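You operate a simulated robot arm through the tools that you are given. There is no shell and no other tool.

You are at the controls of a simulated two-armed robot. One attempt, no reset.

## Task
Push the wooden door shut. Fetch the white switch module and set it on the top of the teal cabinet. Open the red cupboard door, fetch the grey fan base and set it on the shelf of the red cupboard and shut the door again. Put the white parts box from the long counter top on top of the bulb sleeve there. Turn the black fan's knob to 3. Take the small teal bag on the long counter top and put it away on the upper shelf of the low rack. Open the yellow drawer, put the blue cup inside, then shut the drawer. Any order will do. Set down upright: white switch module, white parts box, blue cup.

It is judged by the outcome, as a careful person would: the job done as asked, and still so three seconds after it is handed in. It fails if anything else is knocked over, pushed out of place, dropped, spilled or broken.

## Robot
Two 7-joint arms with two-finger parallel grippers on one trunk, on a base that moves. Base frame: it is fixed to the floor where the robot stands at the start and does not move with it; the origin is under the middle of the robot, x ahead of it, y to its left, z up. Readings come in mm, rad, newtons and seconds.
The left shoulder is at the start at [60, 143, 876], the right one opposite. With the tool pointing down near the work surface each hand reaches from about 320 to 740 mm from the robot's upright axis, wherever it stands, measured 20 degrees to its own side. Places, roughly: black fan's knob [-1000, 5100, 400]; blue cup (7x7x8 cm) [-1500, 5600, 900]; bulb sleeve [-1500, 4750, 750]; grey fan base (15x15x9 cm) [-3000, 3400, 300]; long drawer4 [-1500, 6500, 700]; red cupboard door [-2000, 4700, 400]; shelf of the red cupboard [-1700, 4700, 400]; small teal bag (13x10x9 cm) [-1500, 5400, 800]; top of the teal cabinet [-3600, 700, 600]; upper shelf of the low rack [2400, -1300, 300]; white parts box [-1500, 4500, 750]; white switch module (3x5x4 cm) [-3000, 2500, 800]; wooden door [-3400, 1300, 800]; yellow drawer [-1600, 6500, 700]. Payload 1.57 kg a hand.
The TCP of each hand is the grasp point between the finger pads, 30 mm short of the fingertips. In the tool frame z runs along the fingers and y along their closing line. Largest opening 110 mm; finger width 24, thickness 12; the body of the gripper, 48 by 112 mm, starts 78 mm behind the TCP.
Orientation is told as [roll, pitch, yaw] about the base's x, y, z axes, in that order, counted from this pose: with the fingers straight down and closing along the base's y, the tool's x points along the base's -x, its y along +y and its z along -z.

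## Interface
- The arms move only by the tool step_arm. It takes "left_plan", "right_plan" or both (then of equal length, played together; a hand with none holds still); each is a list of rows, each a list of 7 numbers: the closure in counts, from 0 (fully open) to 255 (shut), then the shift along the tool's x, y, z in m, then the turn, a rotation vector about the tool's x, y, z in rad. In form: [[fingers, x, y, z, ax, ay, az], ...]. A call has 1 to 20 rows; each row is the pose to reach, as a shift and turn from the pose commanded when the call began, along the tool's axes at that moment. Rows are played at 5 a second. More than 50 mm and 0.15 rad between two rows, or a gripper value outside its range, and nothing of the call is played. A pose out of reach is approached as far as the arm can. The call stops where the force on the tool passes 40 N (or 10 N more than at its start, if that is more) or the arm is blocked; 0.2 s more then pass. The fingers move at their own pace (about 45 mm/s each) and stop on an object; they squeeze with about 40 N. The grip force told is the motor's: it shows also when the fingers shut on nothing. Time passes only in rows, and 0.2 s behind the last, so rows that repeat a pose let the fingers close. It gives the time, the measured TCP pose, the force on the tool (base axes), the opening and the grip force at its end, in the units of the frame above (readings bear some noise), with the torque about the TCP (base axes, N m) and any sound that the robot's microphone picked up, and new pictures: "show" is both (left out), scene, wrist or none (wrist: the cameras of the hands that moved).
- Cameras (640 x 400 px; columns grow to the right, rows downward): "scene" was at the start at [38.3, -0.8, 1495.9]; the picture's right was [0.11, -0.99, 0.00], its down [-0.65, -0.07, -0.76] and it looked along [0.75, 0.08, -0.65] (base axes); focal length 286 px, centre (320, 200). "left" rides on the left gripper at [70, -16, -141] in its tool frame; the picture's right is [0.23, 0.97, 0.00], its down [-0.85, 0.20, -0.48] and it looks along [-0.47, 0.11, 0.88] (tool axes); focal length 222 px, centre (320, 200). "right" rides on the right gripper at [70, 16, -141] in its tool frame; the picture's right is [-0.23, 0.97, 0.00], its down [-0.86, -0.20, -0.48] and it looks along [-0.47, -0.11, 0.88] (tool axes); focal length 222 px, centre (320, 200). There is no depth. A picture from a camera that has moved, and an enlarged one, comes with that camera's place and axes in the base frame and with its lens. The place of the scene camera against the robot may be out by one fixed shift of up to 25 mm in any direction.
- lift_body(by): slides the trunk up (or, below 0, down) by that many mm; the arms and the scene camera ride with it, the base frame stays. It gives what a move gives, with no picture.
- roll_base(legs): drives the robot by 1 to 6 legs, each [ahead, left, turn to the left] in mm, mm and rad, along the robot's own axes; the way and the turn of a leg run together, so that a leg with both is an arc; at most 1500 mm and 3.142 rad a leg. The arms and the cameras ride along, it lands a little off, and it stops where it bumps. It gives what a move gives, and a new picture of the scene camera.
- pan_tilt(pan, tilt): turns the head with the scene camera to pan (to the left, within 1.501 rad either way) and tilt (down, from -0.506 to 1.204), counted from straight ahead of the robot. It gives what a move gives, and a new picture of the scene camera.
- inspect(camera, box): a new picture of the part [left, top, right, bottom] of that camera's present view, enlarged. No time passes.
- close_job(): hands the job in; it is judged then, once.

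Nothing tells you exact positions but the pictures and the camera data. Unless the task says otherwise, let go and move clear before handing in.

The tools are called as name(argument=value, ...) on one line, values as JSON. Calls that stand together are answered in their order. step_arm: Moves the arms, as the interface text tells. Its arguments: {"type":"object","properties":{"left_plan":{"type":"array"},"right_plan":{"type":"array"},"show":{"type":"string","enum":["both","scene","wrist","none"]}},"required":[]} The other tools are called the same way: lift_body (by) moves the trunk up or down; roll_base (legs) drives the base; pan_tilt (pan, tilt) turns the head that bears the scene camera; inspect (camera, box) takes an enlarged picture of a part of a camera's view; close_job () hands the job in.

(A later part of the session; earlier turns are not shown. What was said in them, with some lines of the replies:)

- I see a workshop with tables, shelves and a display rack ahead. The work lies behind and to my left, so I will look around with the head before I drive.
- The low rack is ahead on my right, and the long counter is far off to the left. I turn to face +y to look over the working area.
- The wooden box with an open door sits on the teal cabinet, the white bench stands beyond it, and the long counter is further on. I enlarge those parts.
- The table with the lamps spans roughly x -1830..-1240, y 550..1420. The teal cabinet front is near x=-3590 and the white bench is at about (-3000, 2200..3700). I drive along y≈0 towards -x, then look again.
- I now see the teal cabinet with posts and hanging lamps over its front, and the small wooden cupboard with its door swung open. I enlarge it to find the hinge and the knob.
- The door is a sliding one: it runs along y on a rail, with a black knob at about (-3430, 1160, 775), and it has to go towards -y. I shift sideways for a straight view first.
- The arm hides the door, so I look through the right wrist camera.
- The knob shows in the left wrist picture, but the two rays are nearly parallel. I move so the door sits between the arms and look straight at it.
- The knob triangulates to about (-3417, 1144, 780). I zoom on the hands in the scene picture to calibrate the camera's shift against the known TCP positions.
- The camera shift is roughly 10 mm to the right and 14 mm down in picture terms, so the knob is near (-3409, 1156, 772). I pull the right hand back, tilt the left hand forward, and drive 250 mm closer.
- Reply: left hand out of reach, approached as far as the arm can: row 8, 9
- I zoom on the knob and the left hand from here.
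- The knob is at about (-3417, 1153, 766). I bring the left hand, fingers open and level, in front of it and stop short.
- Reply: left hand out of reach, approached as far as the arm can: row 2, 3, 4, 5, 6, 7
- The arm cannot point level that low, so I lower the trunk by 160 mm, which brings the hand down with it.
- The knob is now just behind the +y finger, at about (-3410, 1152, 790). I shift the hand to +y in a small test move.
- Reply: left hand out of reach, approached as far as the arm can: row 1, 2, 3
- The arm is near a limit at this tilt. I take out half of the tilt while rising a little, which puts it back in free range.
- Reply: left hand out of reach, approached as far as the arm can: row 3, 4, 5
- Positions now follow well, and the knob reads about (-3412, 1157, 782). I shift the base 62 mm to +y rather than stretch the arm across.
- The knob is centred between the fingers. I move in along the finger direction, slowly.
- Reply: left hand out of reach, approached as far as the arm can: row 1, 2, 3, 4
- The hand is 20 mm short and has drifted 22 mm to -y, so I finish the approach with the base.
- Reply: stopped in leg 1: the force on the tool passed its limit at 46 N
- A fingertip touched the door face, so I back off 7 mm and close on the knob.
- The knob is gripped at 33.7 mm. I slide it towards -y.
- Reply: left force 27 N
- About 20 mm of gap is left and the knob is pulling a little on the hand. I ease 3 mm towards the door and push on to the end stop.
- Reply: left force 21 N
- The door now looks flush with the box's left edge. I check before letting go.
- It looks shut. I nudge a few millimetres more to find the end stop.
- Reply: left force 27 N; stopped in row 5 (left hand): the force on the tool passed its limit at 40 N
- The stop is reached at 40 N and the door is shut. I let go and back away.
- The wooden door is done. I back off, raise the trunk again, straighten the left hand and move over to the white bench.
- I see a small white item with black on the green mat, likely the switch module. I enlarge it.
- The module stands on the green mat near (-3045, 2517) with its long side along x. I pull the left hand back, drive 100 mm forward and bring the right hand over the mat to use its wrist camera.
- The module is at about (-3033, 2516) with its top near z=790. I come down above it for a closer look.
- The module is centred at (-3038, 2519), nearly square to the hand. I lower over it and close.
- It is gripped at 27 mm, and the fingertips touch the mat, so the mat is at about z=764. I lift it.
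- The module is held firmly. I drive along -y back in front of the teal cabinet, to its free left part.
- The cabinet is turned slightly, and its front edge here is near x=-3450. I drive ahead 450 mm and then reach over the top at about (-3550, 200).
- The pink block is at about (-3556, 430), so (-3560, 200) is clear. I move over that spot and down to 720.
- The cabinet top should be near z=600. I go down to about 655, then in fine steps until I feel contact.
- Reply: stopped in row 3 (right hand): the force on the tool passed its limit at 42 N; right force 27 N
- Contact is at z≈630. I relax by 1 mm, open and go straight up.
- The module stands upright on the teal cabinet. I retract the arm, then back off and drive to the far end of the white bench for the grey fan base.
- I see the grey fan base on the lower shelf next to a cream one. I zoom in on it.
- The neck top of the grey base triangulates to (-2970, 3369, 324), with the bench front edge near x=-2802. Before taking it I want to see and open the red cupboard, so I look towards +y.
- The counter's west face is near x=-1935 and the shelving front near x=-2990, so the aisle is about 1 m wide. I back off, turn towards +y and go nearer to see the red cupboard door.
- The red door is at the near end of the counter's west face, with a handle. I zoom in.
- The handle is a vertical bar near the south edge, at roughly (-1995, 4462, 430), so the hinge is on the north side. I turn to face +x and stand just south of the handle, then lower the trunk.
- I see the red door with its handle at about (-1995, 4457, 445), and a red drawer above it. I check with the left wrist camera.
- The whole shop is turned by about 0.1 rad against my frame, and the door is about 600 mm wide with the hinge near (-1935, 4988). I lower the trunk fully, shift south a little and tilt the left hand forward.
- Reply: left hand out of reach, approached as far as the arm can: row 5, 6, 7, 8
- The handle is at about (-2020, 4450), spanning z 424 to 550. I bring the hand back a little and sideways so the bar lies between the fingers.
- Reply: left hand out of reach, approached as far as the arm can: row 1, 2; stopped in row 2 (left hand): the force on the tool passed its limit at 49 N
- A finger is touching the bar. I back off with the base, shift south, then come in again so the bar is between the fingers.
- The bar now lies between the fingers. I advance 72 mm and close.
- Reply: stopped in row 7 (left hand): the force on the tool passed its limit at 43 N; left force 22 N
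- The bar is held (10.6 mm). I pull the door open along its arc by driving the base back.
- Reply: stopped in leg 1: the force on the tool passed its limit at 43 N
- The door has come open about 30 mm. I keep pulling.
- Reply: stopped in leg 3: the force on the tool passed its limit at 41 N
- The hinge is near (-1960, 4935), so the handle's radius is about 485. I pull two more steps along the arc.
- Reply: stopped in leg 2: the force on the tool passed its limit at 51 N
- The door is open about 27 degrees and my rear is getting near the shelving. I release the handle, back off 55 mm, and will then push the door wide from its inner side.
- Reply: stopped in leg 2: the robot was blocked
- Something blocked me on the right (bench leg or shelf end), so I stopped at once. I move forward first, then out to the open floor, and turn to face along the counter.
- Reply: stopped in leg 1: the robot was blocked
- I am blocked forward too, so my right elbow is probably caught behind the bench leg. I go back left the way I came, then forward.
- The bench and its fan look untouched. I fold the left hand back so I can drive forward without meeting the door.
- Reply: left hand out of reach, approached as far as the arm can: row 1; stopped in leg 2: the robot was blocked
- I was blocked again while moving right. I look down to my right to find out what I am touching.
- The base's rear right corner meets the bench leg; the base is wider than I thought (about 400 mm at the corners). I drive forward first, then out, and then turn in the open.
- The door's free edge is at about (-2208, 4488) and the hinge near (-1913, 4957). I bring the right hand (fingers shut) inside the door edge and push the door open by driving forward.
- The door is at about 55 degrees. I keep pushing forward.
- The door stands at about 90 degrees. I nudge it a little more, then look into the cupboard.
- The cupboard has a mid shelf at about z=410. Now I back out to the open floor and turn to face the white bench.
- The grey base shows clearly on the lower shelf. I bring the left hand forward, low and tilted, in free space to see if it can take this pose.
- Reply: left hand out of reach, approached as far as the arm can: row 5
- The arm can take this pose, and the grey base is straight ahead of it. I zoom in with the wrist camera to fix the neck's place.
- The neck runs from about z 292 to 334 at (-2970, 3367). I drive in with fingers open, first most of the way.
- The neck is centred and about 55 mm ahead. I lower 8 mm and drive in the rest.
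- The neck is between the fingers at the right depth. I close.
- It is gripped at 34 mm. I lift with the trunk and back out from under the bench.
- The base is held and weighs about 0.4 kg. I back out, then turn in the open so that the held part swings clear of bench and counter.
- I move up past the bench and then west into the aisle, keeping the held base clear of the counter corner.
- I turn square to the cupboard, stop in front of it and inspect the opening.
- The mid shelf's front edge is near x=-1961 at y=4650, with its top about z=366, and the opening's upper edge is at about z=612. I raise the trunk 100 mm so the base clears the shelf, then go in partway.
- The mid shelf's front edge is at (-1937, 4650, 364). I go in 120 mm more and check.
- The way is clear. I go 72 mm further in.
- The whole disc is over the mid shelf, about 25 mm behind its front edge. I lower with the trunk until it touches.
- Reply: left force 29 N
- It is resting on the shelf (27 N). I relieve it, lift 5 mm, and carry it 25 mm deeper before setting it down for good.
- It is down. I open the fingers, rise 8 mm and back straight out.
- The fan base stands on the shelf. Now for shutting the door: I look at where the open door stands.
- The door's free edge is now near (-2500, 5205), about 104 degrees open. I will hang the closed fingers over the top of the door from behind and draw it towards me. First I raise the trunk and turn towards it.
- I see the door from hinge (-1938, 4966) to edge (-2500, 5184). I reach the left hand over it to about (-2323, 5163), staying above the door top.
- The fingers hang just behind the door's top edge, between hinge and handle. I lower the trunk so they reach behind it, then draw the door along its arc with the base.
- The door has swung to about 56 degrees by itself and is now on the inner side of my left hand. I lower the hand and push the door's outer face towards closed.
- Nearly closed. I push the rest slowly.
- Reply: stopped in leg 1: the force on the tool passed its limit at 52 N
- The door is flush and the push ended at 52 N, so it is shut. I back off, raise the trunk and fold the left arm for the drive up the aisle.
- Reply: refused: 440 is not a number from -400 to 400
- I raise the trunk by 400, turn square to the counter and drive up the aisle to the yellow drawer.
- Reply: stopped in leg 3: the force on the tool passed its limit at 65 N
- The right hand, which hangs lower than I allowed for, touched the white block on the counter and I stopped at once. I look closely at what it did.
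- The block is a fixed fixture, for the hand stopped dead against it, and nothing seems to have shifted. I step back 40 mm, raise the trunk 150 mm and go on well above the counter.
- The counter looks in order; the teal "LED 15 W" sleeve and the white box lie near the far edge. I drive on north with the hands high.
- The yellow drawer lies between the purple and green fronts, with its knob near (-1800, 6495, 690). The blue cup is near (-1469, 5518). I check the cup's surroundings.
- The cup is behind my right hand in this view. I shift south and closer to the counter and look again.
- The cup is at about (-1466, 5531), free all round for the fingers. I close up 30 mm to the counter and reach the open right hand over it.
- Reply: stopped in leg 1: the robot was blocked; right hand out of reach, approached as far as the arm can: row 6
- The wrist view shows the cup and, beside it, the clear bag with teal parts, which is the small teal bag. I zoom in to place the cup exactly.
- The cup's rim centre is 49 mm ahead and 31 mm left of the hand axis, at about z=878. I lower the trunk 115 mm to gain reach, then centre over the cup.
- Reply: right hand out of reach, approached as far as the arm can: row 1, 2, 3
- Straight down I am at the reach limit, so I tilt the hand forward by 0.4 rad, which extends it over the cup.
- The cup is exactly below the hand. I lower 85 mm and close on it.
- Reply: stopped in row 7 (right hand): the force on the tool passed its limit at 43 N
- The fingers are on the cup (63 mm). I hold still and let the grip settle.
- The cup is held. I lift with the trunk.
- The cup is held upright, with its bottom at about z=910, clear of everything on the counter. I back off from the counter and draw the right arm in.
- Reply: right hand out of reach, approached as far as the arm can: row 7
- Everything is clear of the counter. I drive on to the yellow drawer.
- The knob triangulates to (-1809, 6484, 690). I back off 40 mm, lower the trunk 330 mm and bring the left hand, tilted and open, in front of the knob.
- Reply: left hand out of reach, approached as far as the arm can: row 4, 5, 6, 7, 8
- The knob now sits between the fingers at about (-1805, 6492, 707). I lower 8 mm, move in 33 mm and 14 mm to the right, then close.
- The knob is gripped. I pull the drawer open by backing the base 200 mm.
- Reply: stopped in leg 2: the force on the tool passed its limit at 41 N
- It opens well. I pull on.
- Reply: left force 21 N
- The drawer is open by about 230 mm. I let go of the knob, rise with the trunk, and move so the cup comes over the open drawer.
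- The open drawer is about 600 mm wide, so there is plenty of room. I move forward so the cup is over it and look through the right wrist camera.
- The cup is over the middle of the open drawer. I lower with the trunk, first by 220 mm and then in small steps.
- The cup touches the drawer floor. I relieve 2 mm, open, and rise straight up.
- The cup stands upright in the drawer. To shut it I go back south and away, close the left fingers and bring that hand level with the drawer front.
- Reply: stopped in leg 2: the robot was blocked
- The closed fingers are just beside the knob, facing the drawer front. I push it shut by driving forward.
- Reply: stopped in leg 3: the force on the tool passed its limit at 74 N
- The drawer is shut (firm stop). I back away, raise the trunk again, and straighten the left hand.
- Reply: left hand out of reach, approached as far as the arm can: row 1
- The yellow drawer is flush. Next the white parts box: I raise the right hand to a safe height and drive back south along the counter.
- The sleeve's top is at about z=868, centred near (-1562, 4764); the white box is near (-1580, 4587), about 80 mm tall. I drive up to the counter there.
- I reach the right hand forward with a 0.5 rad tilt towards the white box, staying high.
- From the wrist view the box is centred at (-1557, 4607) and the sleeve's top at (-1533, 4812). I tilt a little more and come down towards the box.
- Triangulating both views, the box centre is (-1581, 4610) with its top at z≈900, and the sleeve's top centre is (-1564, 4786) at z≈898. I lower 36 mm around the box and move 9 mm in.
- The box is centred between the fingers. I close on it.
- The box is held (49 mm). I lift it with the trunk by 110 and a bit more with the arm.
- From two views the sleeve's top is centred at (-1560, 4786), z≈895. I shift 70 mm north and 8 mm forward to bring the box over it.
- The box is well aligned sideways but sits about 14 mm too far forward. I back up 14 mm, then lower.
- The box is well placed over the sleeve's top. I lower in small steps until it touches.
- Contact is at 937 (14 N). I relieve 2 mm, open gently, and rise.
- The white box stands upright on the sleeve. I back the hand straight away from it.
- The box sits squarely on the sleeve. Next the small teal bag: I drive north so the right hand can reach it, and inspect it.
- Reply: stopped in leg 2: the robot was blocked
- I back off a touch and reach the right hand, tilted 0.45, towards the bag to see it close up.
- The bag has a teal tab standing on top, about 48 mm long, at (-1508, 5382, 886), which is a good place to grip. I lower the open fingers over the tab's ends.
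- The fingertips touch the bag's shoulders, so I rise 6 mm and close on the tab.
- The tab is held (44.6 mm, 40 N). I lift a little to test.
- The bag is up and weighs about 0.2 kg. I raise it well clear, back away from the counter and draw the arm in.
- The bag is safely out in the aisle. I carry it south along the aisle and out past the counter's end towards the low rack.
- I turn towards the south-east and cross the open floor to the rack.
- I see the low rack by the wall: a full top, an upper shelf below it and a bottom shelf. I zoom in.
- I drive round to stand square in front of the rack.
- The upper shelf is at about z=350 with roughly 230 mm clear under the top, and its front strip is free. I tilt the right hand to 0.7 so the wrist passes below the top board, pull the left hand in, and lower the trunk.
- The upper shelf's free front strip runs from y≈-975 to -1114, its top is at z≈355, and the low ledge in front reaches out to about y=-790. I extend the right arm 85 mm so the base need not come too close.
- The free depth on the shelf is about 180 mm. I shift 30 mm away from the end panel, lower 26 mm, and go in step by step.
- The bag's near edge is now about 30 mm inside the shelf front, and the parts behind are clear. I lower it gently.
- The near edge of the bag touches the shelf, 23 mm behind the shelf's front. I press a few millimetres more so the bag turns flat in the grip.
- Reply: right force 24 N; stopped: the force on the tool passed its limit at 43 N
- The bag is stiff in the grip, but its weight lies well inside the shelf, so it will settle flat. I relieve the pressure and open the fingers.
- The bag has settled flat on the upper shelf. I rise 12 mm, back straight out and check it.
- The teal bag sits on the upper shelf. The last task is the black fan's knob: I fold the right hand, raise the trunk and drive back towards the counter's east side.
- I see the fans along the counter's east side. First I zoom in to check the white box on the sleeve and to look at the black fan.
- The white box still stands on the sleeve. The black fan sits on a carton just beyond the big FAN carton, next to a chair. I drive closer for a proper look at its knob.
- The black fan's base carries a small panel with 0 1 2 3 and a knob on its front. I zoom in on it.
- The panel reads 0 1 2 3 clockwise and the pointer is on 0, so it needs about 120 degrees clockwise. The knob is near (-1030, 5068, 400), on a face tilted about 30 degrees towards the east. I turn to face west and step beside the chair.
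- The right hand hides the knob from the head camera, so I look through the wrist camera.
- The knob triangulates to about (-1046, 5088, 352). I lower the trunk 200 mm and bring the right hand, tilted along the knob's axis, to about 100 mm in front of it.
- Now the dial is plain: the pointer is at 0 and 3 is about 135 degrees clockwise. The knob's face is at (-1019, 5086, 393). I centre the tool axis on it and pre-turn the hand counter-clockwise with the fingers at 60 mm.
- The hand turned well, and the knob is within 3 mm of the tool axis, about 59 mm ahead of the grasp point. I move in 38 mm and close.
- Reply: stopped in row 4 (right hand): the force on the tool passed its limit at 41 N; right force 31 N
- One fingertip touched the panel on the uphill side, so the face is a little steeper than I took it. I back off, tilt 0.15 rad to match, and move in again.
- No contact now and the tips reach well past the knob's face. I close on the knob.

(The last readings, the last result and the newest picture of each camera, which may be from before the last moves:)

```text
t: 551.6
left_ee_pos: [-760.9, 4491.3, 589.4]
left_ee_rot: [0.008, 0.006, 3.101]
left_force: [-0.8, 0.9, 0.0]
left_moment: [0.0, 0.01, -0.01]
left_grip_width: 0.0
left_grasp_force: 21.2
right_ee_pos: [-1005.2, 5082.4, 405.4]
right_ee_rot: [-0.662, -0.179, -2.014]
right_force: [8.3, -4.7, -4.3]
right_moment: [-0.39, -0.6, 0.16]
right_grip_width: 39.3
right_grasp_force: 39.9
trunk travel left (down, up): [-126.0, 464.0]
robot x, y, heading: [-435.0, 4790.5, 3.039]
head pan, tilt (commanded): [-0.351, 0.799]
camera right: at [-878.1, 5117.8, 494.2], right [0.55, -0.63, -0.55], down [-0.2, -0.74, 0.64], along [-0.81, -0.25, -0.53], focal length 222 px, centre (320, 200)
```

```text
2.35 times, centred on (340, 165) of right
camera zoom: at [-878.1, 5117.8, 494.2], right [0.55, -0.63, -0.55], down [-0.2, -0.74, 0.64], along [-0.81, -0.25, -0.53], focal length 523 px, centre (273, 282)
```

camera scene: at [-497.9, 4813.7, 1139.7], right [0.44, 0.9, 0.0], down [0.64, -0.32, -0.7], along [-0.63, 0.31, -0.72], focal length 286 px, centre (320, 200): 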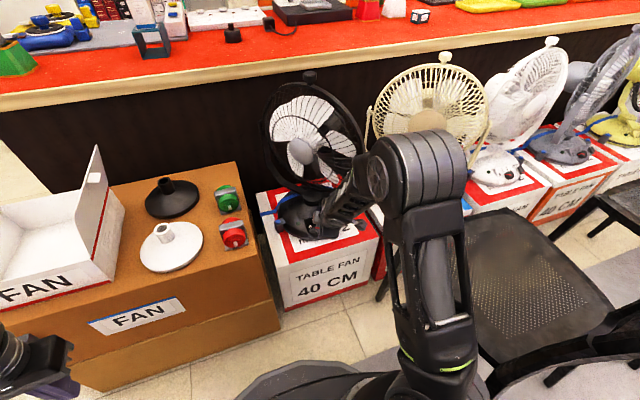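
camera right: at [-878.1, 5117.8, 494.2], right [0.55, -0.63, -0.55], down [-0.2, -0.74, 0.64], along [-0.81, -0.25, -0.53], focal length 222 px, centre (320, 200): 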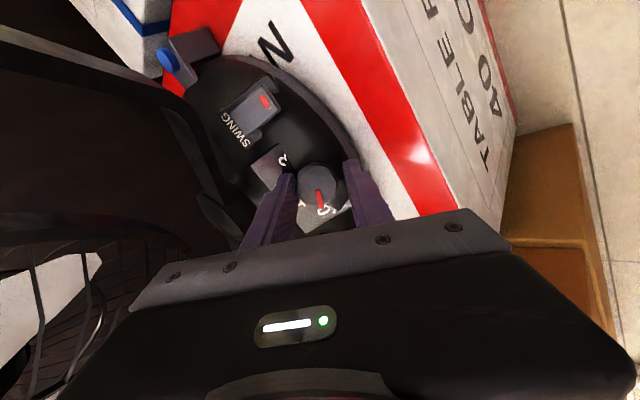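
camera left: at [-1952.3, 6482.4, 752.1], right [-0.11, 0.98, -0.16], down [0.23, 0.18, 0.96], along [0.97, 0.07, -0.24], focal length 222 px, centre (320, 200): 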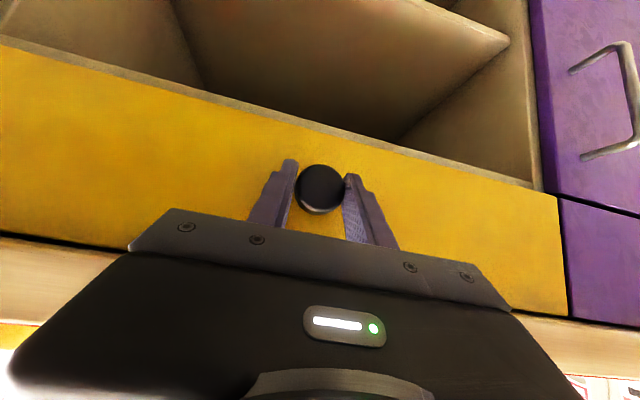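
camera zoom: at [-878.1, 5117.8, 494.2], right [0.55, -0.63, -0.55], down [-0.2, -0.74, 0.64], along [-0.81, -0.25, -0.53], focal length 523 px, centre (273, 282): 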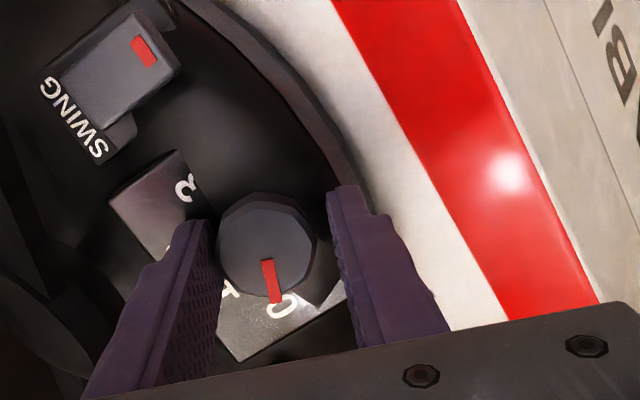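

It holds at 39 mm. I turn a first 0.3 rad clockwise and watch the pointer.

step_arm(right_plan=[[255, 0, 0, 0, 0, 0, 0.1], [255, 0, 0, 0, 0, 0, 0.2], [255, 0, 0, 0, 0, 0, 0.3], [255, 0, 0, 0, 0, 0, 0.3]], show="wrist")

inspect(camera="right", box=[220, 80, 460, 250])

```text
t: 552.6
left_ee_pos: [-759.9, 4491.7, 591.4]
left_ee_rot: [0.009, 0.003, 3.1]
left_force: [-0.3, -0.5, -0.1]
left_moment: [-0.02, 0.0, -0.03]
left_grip_width: 0.3
left_grasp_force: 21.5
right_ee_pos: [-1005.5, 5082.1, 407.5]
right_ee_rot: [-0.6, -0.358, -2.268]
right_force: [13.1, -0.3, 13.0]
right_moment: [0.03, -0.21, -0.05]
right_grip_width: 33.6
right_grasp_force: 41.3
trunk travel left (down, up): [-126.0, 464.0]
robot x, y, heading: [-442.8, 4791.3, 3.039]
head pan, tilt (commanded): [-0.351, 0.799]
camera right: at [-868.5, 5102.9, 485.0], right [0.36, -0.83, -0.43], down [-0.32, -0.54, 0.78], along [-0.88, -0.14, -0.46], focal length 222 px, centre (320, 200)
```

right: 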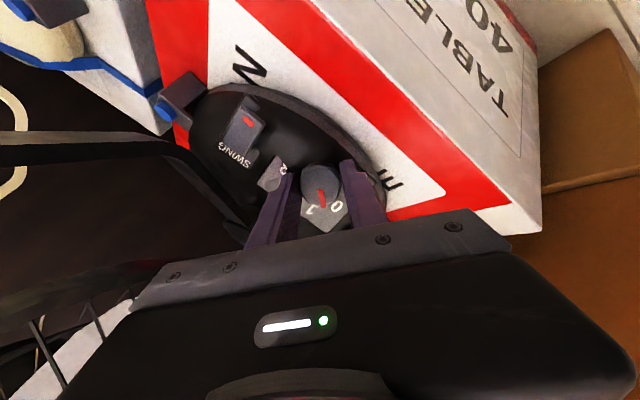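

```text
2.35 times, centred on (340, 165) of right
camera zoom: at [-868.5, 5102.9, 485.0], right [0.36, -0.83, -0.43], down [-0.32, -0.54, 0.78], along [-0.88, -0.14, -0.46], focal length 523 px, centre (273, 282)
```

zoom: 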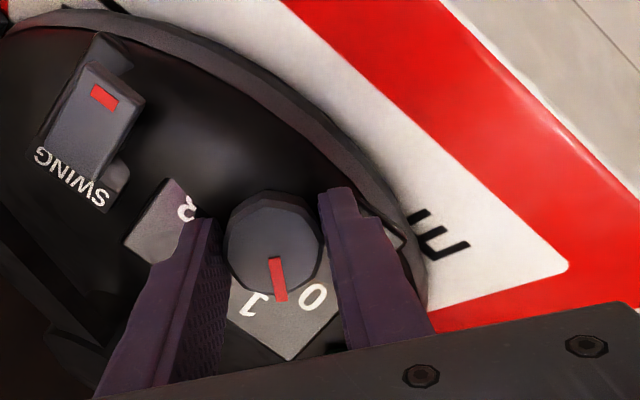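

The pointer moves with the hand and now lies between 0 and 1. I continue clockwise.

step_arm(right_plan=[[255, 0, 0, 0, 0, 0, 0.14], [255, 0, 0, 0, 0, 0, 0.28], [255, 0, 0, 0, 0, 0, 0.42], [255, 0, 0, 0, 0, 0, 0.56], [255, 0, 0, 0, 0, 0, 0.7], [255, 0, 0, 0, 0, 0, 0.84], [255, 0, 0, 0, 0, 0, 0.84]], show="wrist")

inspect(camera="right", box=[220, 80, 460, 250])

```text
t: 554.2
left_ee_pos: [-760.3, 4492.2, 590.1]
left_ee_rot: [0.01, 0.003, 3.099]
left_force: [0.3, -0.6, 0.8]
left_moment: [0.04, -0.01, 0.04]
left_grip_width: 0.2
left_grasp_force: 21.3
right_ee_pos: [-1005.1, 5082.9, 406.2]
right_ee_rot: [-0.114, -0.672, 3.102]
right_force: [9.9, 5.6, 6.7]
right_moment: [-0.38, -0.51, 0.24]
right_grip_width: 34.0
right_grasp_force: 42.1
trunk travel left (down, up): [-126.0, 464.0]
robot x, y, heading: [-438.8, 4792.3, 3.034]
head pan, tilt (commanded): [-0.351, 0.799]
camera right: at [-865.7, 5045.6, 471.7], right [-0.28, -0.96, 0.05], down [-0.35, 0.16, 0.92], along [-0.89, 0.24, -0.38], focal length 222 px, centre (320, 200)
```

right: 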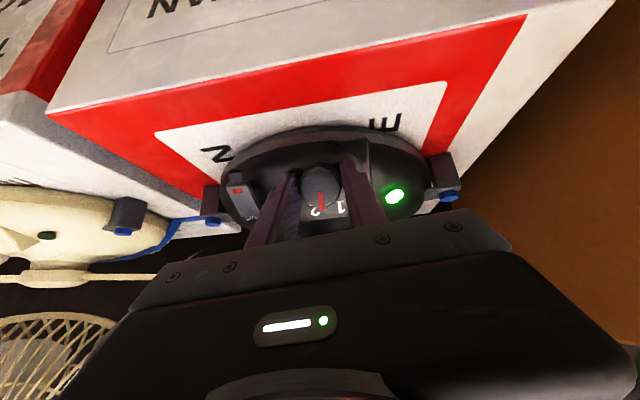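

```text
2.35 times, centred on (340, 165) of right
camera zoom: at [-865.7, 5045.6, 471.7], right [-0.28, -0.96, 0.05], down [-0.35, 0.16, 0.92], along [-0.89, 0.24, -0.38], focal length 523 px, centre (273, 282)
```

zoom: 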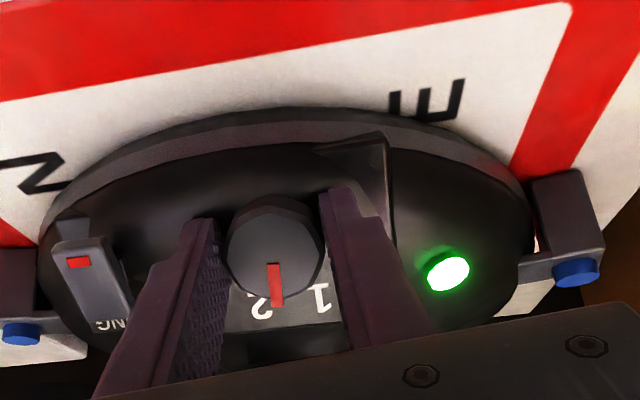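

The fan's light is on and the pointer is just before 2. I turn on towards 3.

step_arm(right_plan=[[255, 0, 0, 0, 0, 0, 0.14], [255, 0, 0, 0, 0, 0, 0.28], [255, 0, 0, 0, 0, 0, 0.42], [255, 0, 0, 0, 0, 0, 0.56], [255, 0, 0, 0, 0, 0, 0.7], [255, 0, 0, 0, 0, 0, 0.8], [255, 0, 0, 0, 0, 0, 0.8]], show="wrist")

inspect(camera="right", box=[220, 80, 460, 250])

```text
t: 555.1
left_ee_pos: [-760.3, 4491.8, 590.0]
left_ee_rot: [0.009, 0.003, 3.099]
left_force: [0.4, 0.7, -0.5]
left_moment: [0.0, 0.03, -0.01]
left_grip_width: 0.0
left_grasp_force: 21.5
right_ee_pos: [-1004.6, 5082.3, 406.1]
right_ee_rot: [0.248, -0.643, 2.52]
right_force: [10.5, -1.3, 11.6]
right_moment: [-0.24, 0.27, 0.22]
right_grip_width: 33.6
right_grasp_force: 41.6
trunk travel left (down, up): [-126.0, 464.0]
robot x, y, heading: [-439.7, 4793.8, 3.035]
head pan, tilt (commanded): [-0.351, 0.799]
stopped in row 4 (right hand): the force on the tool passed its limit at 46 N (the readings are from after the stop); the commanded pose is now the measured one
camera right: at [-879.6, 5016.2, 478.7], right [-0.58, -0.75, 0.33], down [-0.17, 0.51, 0.84], along [-0.8, 0.43, -0.42], focal length 222 px, centre (320, 200)
```

right: 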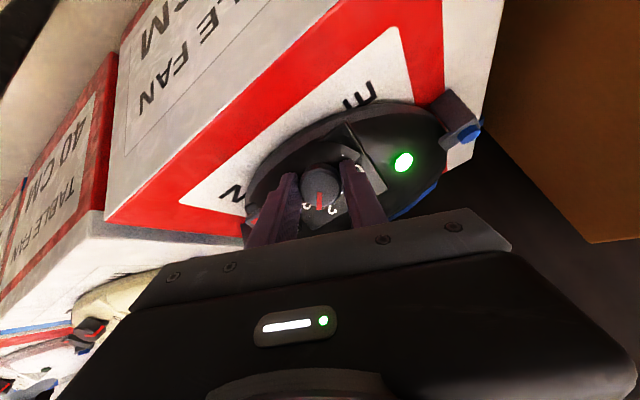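

```text
2.35 times, centred on (340, 165) of right
camera zoom: at [-879.6, 5016.2, 478.7], right [-0.58, -0.75, 0.33], down [-0.17, 0.51, 0.84], along [-0.8, 0.43, -0.42], focal length 523 px, centre (273, 282)
```

zoom: 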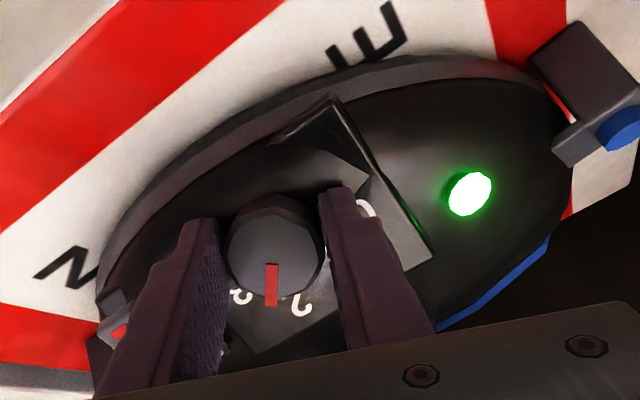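

The pointer is midway between 2 and 3; the push came from pressing on the panel. I ease out 2 mm and continue.

step_arm(right_plan=[[255, 0, 0, -0.002, 0, 0, 0.08], [255, 0, 0, -0.002, 0, 0, 0.16], [255, 0, 0, -0.002, 0, 0, 0.24], [255, 0, 0, -0.002, 0, 0, 0.32], [255, 0, 0, -0.002, 0, 0, 0.4], [255, 0, 0, -0.002, 0, 0, 0.4]], show="wrist")

inspect(camera="right", box=[220, 80, 460, 250])

```text
t: 556.5
left_ee_pos: [-760.8, 4491.5, 590.0]
left_ee_rot: [0.008, 0.005, 3.1]
left_force: [-0.1, 0.6, -0.1]
left_moment: [0.03, -0.01, -0.05]
left_grip_width: 0.0
left_grasp_force: 21.6
right_ee_pos: [-1004.2, 5081.9, 408.5]
right_ee_rot: [0.492, -0.494, 2.075]
right_force: [-7.1, 3.0, 8.1]
right_moment: [-0.71, -0.03, 0.62]
right_grip_width: 33.5
right_grasp_force: 41.5
trunk travel left (down, up): [-126.0, 464.0]
robot x, y, heading: [-441.3, 4791.8, 3.036]
head pan, tilt (commanded): [-0.351, 0.799]
camera right: at [-898.9, 4998.6, 492.0], right [-0.74, -0.43, 0.51], down [0.06, 0.72, 0.69], along [-0.67, 0.55, -0.51], focal length 222 px, centre (320, 200)
```

right: 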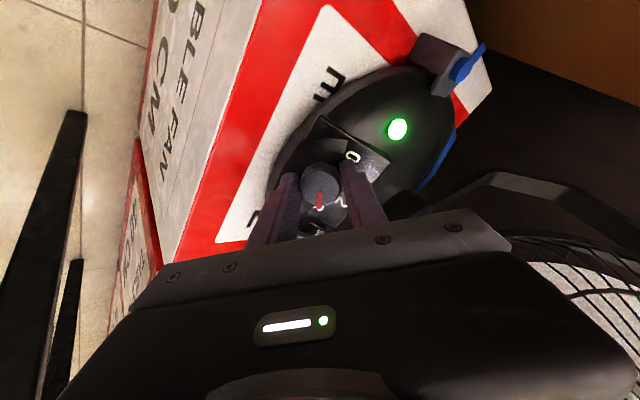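

```text
2.35 times, centred on (340, 165) of right
camera zoom: at [-898.9, 4998.6, 492.0], right [-0.74, -0.43, 0.51], down [0.06, 0.72, 0.69], along [-0.67, 0.55, -0.51], focal length 523 px, centre (273, 282)
```

zoom: 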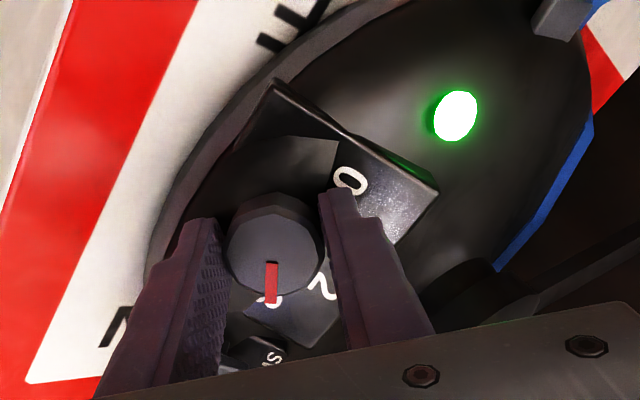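

The pointer now stands at 3. I give it a last small nudge, then release and back straight off along the axis.

step_arm(right_plan=[[255, 0, 0, 0, 0, 0, 0.03], [255, 0, 0, 0, 0, 0, 0.06], [255, 0, 0, 0, 0, 0, 0.06]], show="none")

step_arm(right_plan=[[160, 0, 0, 0, 0, 0, 0], [120, 0, 0, 0, 0, 0, 0], [120, 0, 0, 0, 0, 0, 0], [120, 0, 0, -0.02, 0, 0, 0], [120, 0, 0, -0.05, 0, 0, 0], [120, 0, 0, -0.08, 0, 0, 0]], show="wrist")

inspect(camera="right", box=[220, 20, 460, 190])

```text
t: 557.3
left_ee_pos: [-760.6, 4491.8, 589.9]
left_ee_rot: [0.01, 0.004, 3.1]
left_force: [0.3, -0.1, -0.2]
left_moment: [0.0, 0.0, 0.0]
left_grip_width: 0.3
left_grasp_force: 21.2
right_ee_pos: [-1004.1, 5080.4, 407.3]
right_ee_rot: [0.521, -0.466, 2.018]
right_force: [-12.5, 0.4, 8.0]
right_moment: [-0.7, 0.36, 0.69]
right_grip_width: 33.6
right_grasp_force: 41.8
trunk travel left (down, up): [-126.0, 464.0]
robot x, y, heading: [-437.2, 4789.9, 3.04]
head pan, tilt (commanded): [-0.351, 0.799]
```

```text
t: 558.7
left_ee_pos: [-759.8, 4490.8, 590.1]
left_ee_rot: [0.009, 0.004, 3.098]
left_force: [-0.4, -0.6, 0.3]
left_moment: [0.01, 0.0, 0.01]
left_grip_width: 0.0
left_grasp_force: 20.8
right_ee_pos: [-953.6, 5070.8, 470.3]
right_ee_rot: [0.517, -0.464, 2.019]
right_force: [-0.1, -0.8, 0.3]
right_moment: [0.01, -0.03, 0.0]
right_grip_width: 58.2
right_grasp_force: 0.0
trunk travel left (down, up): [-126.0, 464.0]
robot x, y, heading: [-437.6, 4792.7, 3.037]
head pan, tilt (commanded): [-0.351, 0.799]
camera right: at [-851.5, 4986.2, 556.6], right [-0.76, -0.38, 0.53], down [0.1, 0.74, 0.67], along [-0.64, 0.56, -0.52], focal length 222 px, centre (320, 200)
```

right: 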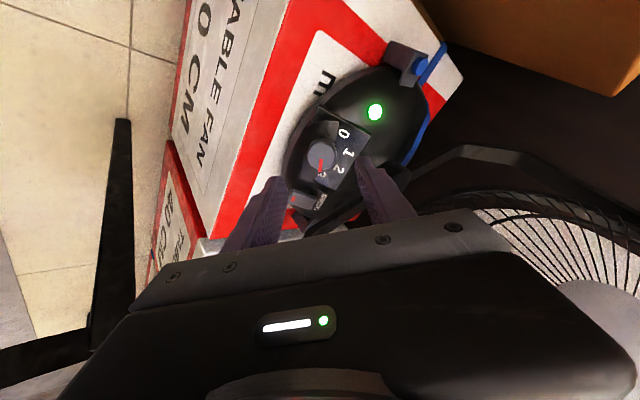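

```text
2.35 times, centred on (340, 105) of right
camera zoom: at [-851.5, 4986.2, 556.6], right [-0.76, -0.38, 0.53], down [0.1, 0.74, 0.67], along [-0.64, 0.56, -0.52], focal length 523 px, centre (273, 424)
```

zoom: 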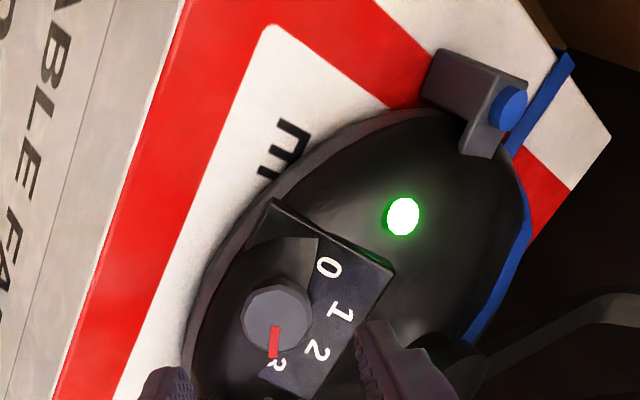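

The pointer stands at 3 and the fan's light is on. I withdraw further along the axis, turn the hand back, and check with the head camera.

step_arm(right_plan=[[120, 0, 0, -0.03, 0, 0, 0], [120, 0, 0, -0.06, 0, 0, 0], [120, 0, 0, -0.09, 0, 0, -0.1], [120, 0, 0, -0.1, 0, 0, -0.24], [120, 0, 0, -0.1, 0, 0, -0.38], [120, 0, 0, -0.1, 0, 0, -0.52], [120, 0, 0, -0.1, 0, 0, -0.66], [120, 0, 0, -0.1, 0, 0, -0.8], [120, 0, 0, -0.1, 0, 0, -0.94], [120, 0, 0, -0.1, 0, 0, -1.08], [120, 0, 0, -0.1, 0, 0, -1.15]], show="scene")

roll_base(legs=[[-150, 0, 0]])

pan_tilt(pan=-0.4, tilt=0.7)

```text
t: 561.1
left_ee_pos: [-760.8, 4490.4, 589.5]
left_ee_rot: [0.009, 0.004, 3.1]
left_force: [-0.5, 0.2, 0.7]
left_moment: [-0.02, 0.01, -0.01]
left_grip_width: 0.0
left_grasp_force: 21.2
right_ee_pos: [-891.5, 5058.2, 547.6]
right_ee_rot: [-0.288, -0.627, -2.897]
right_force: [0.7, 0.3, -0.2]
right_moment: [0.03, -0.01, 0.01]
right_grip_width: 58.1
right_grasp_force: 0.0
trunk travel left (down, up): [-126.0, 464.0]
robot x, y, heading: [-440.2, 4791.0, 3.037]
head pan, tilt (commanded): [-0.351, 0.799]
camera scene: at [-497.0, 4813.6, 1139.7], right [0.44, 0.9, 0.0], down [0.64, -0.32, -0.7], along [-0.63, 0.31, -0.72], focal length 286 px, centre (320, 200)
```

scene: 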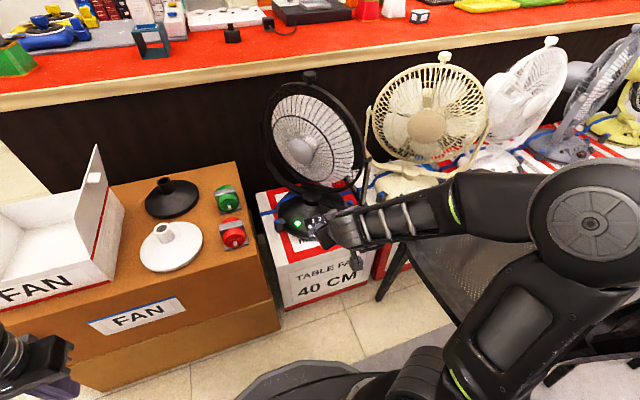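

```text
t: 562.5
left_ee_pos: [-612.6, 4475.3, 589.4]
left_ee_rot: [0.008, 0.006, 3.097]
left_force: [-0.2, 0.3, 0.9]
left_moment: [-0.01, -0.06, 0.0]
left_grip_width: 0.0
left_grasp_force: 21.3
right_ee_pos: [-742.8, 5041.4, 547.5]
right_ee_rot: [-0.286, -0.627, -2.896]
right_force: [0.0, 0.0, 0.4]
right_moment: [-0.02, 0.0, -0.03]
right_grip_width: 58.2
right_grasp_force: 0.1
trunk travel left (down, up): [-126.0, 464.0]
robot x, y, heading: [-294.1, 4776.8, 3.035]
head pan, tilt (commanded): [-0.351, 0.799]
camera scene: at [-347.6, 4797.7, 1139.7], right [0.44, 0.9, 0.0], down [0.64, -0.32, -0.7], along [-0.63, 0.31, -0.72], focal length 286 px, centre (320, 200)
```

scene: 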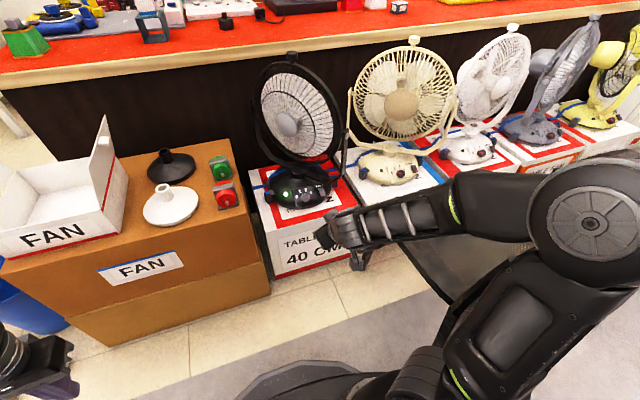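

```text
t: 563.1
left_ee_pos: [-612.3, 4475.8, 590.0]
left_ee_rot: [0.008, 0.006, 3.097]
left_force: [1.0, -0.7, -0.6]
left_moment: [0.02, 0.01, 0.01]
left_grip_width: 0.0
left_grasp_force: 20.8
right_ee_pos: [-742.7, 5042.5, 545.9]
right_ee_rot: [-0.286, -0.627, -2.898]
right_force: [0.4, -0.2, -0.5]
right_moment: [0.0, 0.01, 0.01]
right_grip_width: 58.1
right_grasp_force: 0.1
trunk travel left (down, up): [-126.0, 464.0]
robot x, y, heading: [-287.6, 4771.8, 3.036]
head pan, tilt (commanded): [-0.4, 0.7]
camera scene: at [-349.4, 4803.2, 1147.9], right [0.48, 0.87, 0.0], down [0.56, -0.31, -0.76], along [-0.67, 0.37, -0.64], focal length 286 px, centre (320, 200)
```

scene: 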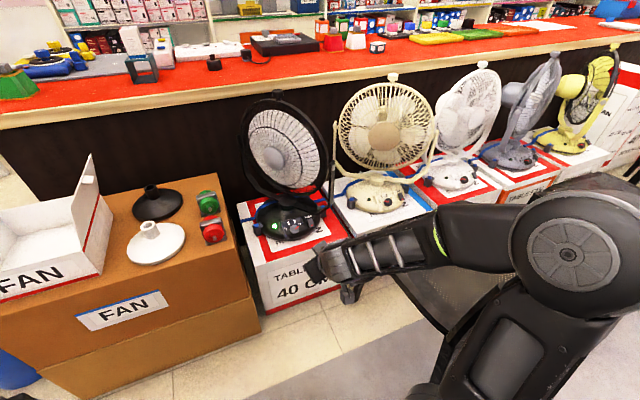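

I zoom in on the dial and on the white box on the counter.

inspect(camera="scene", box=[240, 185, 340, 255])

inspect(camera="scene", box=[80, 15, 240, 95])

```text
5.71 times, centred on (290, 220) of scene
camera zoom: at [-349.4, 4803.2, 1147.9], right [0.48, 0.87, 0.0], down [0.56, -0.31, -0.76], along [-0.67, 0.37, -0.64], focal length 1635 px, centre (491, 86)
```

zoom: 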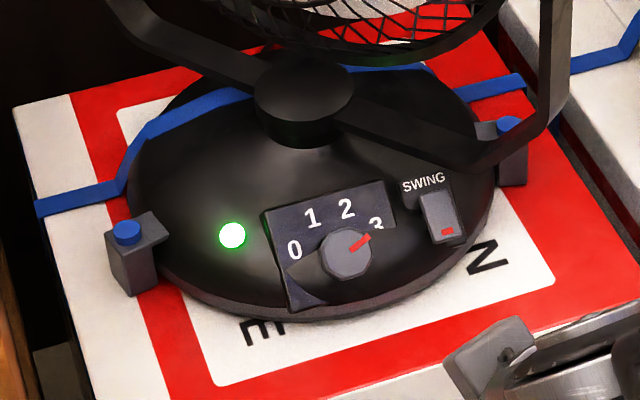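

```text
4.00 times, centred on (160, 55) of scene
camera zoom: at [-349.4, 4803.2, 1147.9], right [0.48, 0.87, 0.0], down [0.56, -0.31, -0.76], along [-0.67, 0.37, -0.64], focal length 1144 px, centre (960, 780)
```

zoom: 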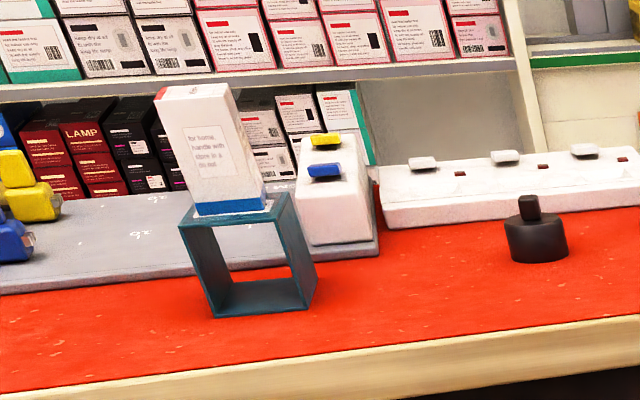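

The pointer lies at 3. I take one sharper look to measure it.

inspect(camera="scene", box=[282, 210, 322, 240])

```text
13.33 times, centred on (302, 225) of scene
camera zoom: at [-349.4, 4803.2, 1147.9], right [0.48, 0.87, 0.0], down [0.56, -0.31, -0.76], along [-0.67, 0.37, -0.64], focal length 3814 px, centre (560, -133)
```

zoom: 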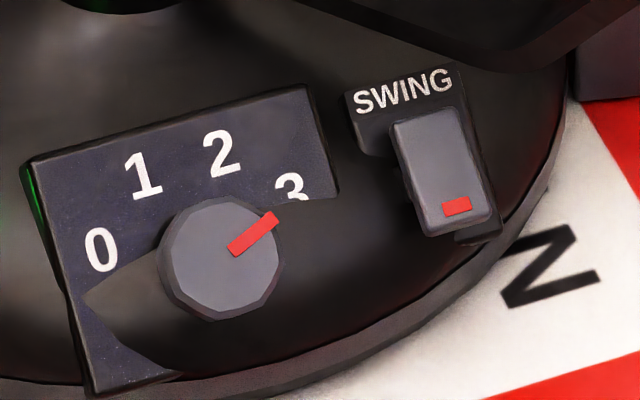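

The dial reads 3 as far as I can tell from here. To be sure, I go forward again a little and look at it square-on through the wrist camera.

roll_base(legs=[[140, 0, 0]])

inspect(camera="right", box=[0, 0, 640, 400])

inspect(camera="right", box=[250, 60, 410, 180])

```text
t: 564.5
left_ee_pos: [-751.8, 4491.5, 591.5]
left_ee_rot: [0.009, 0.006, 3.097]
left_force: [-0.4, 0.1, -0.1]
left_moment: [0.0, 0.01, 0.02]
left_grip_width: 0.0
left_grasp_force: 21.6
right_ee_pos: [-883.2, 5057.0, 547.1]
right_ee_rot: [-0.286, -0.627, -2.897]
right_force: [1.4, -0.6, -0.3]
right_moment: [-0.01, -0.05, 0.03]
right_grip_width: 58.1
right_grasp_force: 0.0
trunk travel left (down, up): [-126.0, 464.0]
robot x, y, heading: [-430.1, 4786.4, 3.039]
head pan, tilt (commanded): [-0.4, 0.7]
camera scene: at [-489.6, 4818.3, 1147.9], right [0.49, 0.87, 0.0], down [0.56, -0.31, -0.77], along [-0.67, 0.37, -0.64], focal length 286 px, centre (320, 200)
```

scene: 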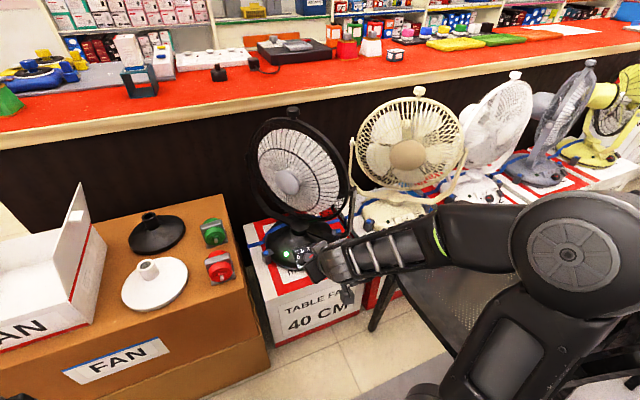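

```text
1.00 times, centred on (320, 200) of right (not enlarged: the box is as wide or as high as the picture)
camera zoom: at [-741.2, 5035.8, 613.0], right [-0.11, -0.99, -0.09], down [-0.39, -0.04, 0.92], along [-0.91, 0.14, -0.38], focal length 222 px, centre (320, 200)
```

zoom: 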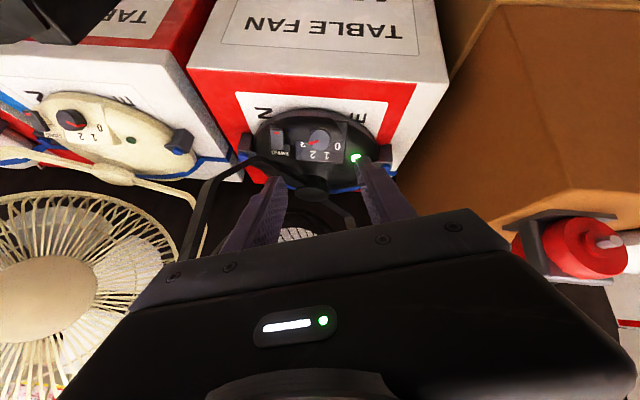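

```text
3.33 times, centred on (330, 120) of right
camera zoom: at [-741.2, 5035.8, 613.0], right [-0.11, -0.99, -0.09], down [-0.39, -0.04, 0.92], along [-0.91, 0.14, -0.38], focal length 740 px, centre (287, 467)
```

zoom: 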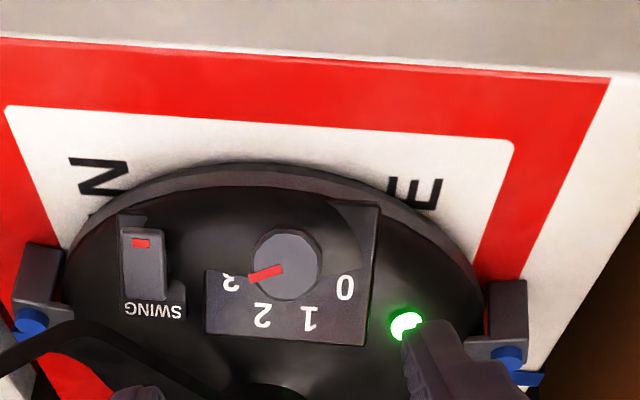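

Square-on, the pointer lines up with 3. Everything is done, so I back the robot clear of the fan and the chair before handing in.

roll_base(legs=[[-250, 0, 0], [0, 250, 0]])

pan_tilt(pan=-0.5, tilt=0.5)

```text
t: 567.7
left_ee_pos: [-529.9, 4212.0, 589.5]
left_ee_rot: [0.008, 0.004, 3.103]
left_force: [0.4, -0.1, -0.1]
left_moment: [-0.04, -0.01, 0.04]
left_grip_width: 0.0
left_grasp_force: 21.6
right_ee_pos: [-663.7, 4777.3, 547.0]
right_ee_rot: [-0.286, -0.628, -2.895]
right_force: [0.0, 0.6, 0.1]
right_moment: [0.02, 0.01, 0.01]
right_grip_width: 58.4
right_grasp_force: 0.1
trunk travel left (down, up): [-126.0, 464.0]
robot x, y, heading: [-208.0, 4515.0, 3.038]
head pan, tilt (commanded): [-0.4, 0.7]
camera scene: at [-269.2, 4541.1, 1147.9], right [0.48, 0.88, 0.0], down [0.56, -0.31, -0.76], along [-0.67, 0.37, -0.64], focal length 286 px, centre (320, 200)
```

scene: 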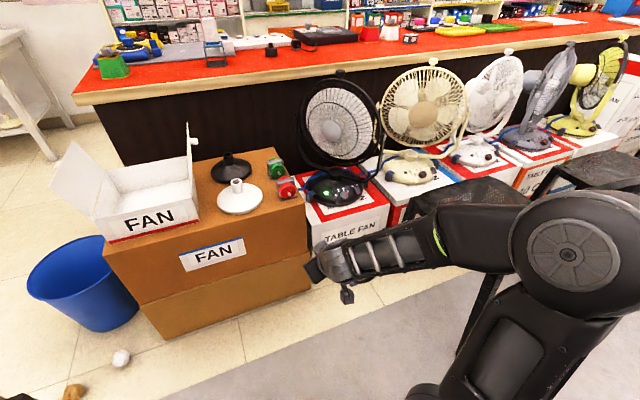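

```text
t: 568.4
left_ee_pos: [-530.3, 4211.7, 590.3]
left_ee_rot: [0.009, 0.006, 3.104]
left_force: [-0.5, -0.1, 0.4]
left_moment: [0.0, 0.02, 0.01]
left_grip_width: 0.0
left_grasp_force: 21.0
right_ee_pos: [-663.3, 4778.5, 545.4]
right_ee_rot: [-0.286, -0.627, -2.893]
right_force: [-1.0, 0.2, -0.3]
right_moment: [-0.02, 0.02, -0.01]
right_grip_width: 58.5
right_grasp_force: 0.0
trunk travel left (down, up): [-126.0, 464.0]
robot x, y, heading: [-209.4, 4515.6, 3.04]
head pan, tilt (commanded): [-0.499, 0.499]
camera scene: at [-269.8, 4551.6, 1165.6], right [0.57, 0.82, 0.0], down [0.4, -0.27, -0.88], along [-0.72, 0.5, -0.48], focal length 286 px, centre (320, 200)
```

scene: 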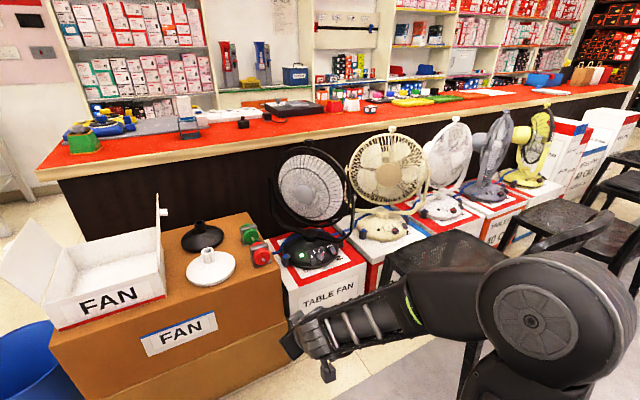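

The hands are empty and clear. The fan is running with its knob at 3 and the white box is still on the sleeve. When I last saw the doors and the drawer they were shut, so I hand the job in.

close_job()

```text
The job is handed in.
```

I did all seven tasks and handed the job in; I haven't seen the judge's result.

| Task | State when last seen |
|---|---|
| Wooden door | Pushed along its rail to the end stop, shut. |
| White switch module | Upright on top of the teal cabinet. |
| Grey fan base | On the middle shelf of the red cupboard, door pushed shut. |
| White parts box | Upright on top of the bulb sleeve. |
| Black fan's knob | Pointer lined up with 3, fan light on. |
| Small teal bag | Lying flat on the upper shelf of the low rack, near the front. |
| Blue cup | Upright in the yellow drawer, drawer pushed shut. |

These points could count against the result:

- **Bumps:** The base bumped the white bench's leg twice and backed against the wall shelving once. One hand pressed the white block on the long counter. I saw nothing shift or fall afterwards.
- **Knob angle:** The pointer sits on the 3 mark, but the hand turned about 120 degrees where the marks suggest 135. It may be a few degrees off exact.
- **Bag:** When I let go, its far edge dropped about 30 mm as it settled flat on the shelf.
- **Not re-checked at the end:** I last looked at the wooden door, the switch module, the red cupboard and the yellow drawer when I finished each or passed by later.
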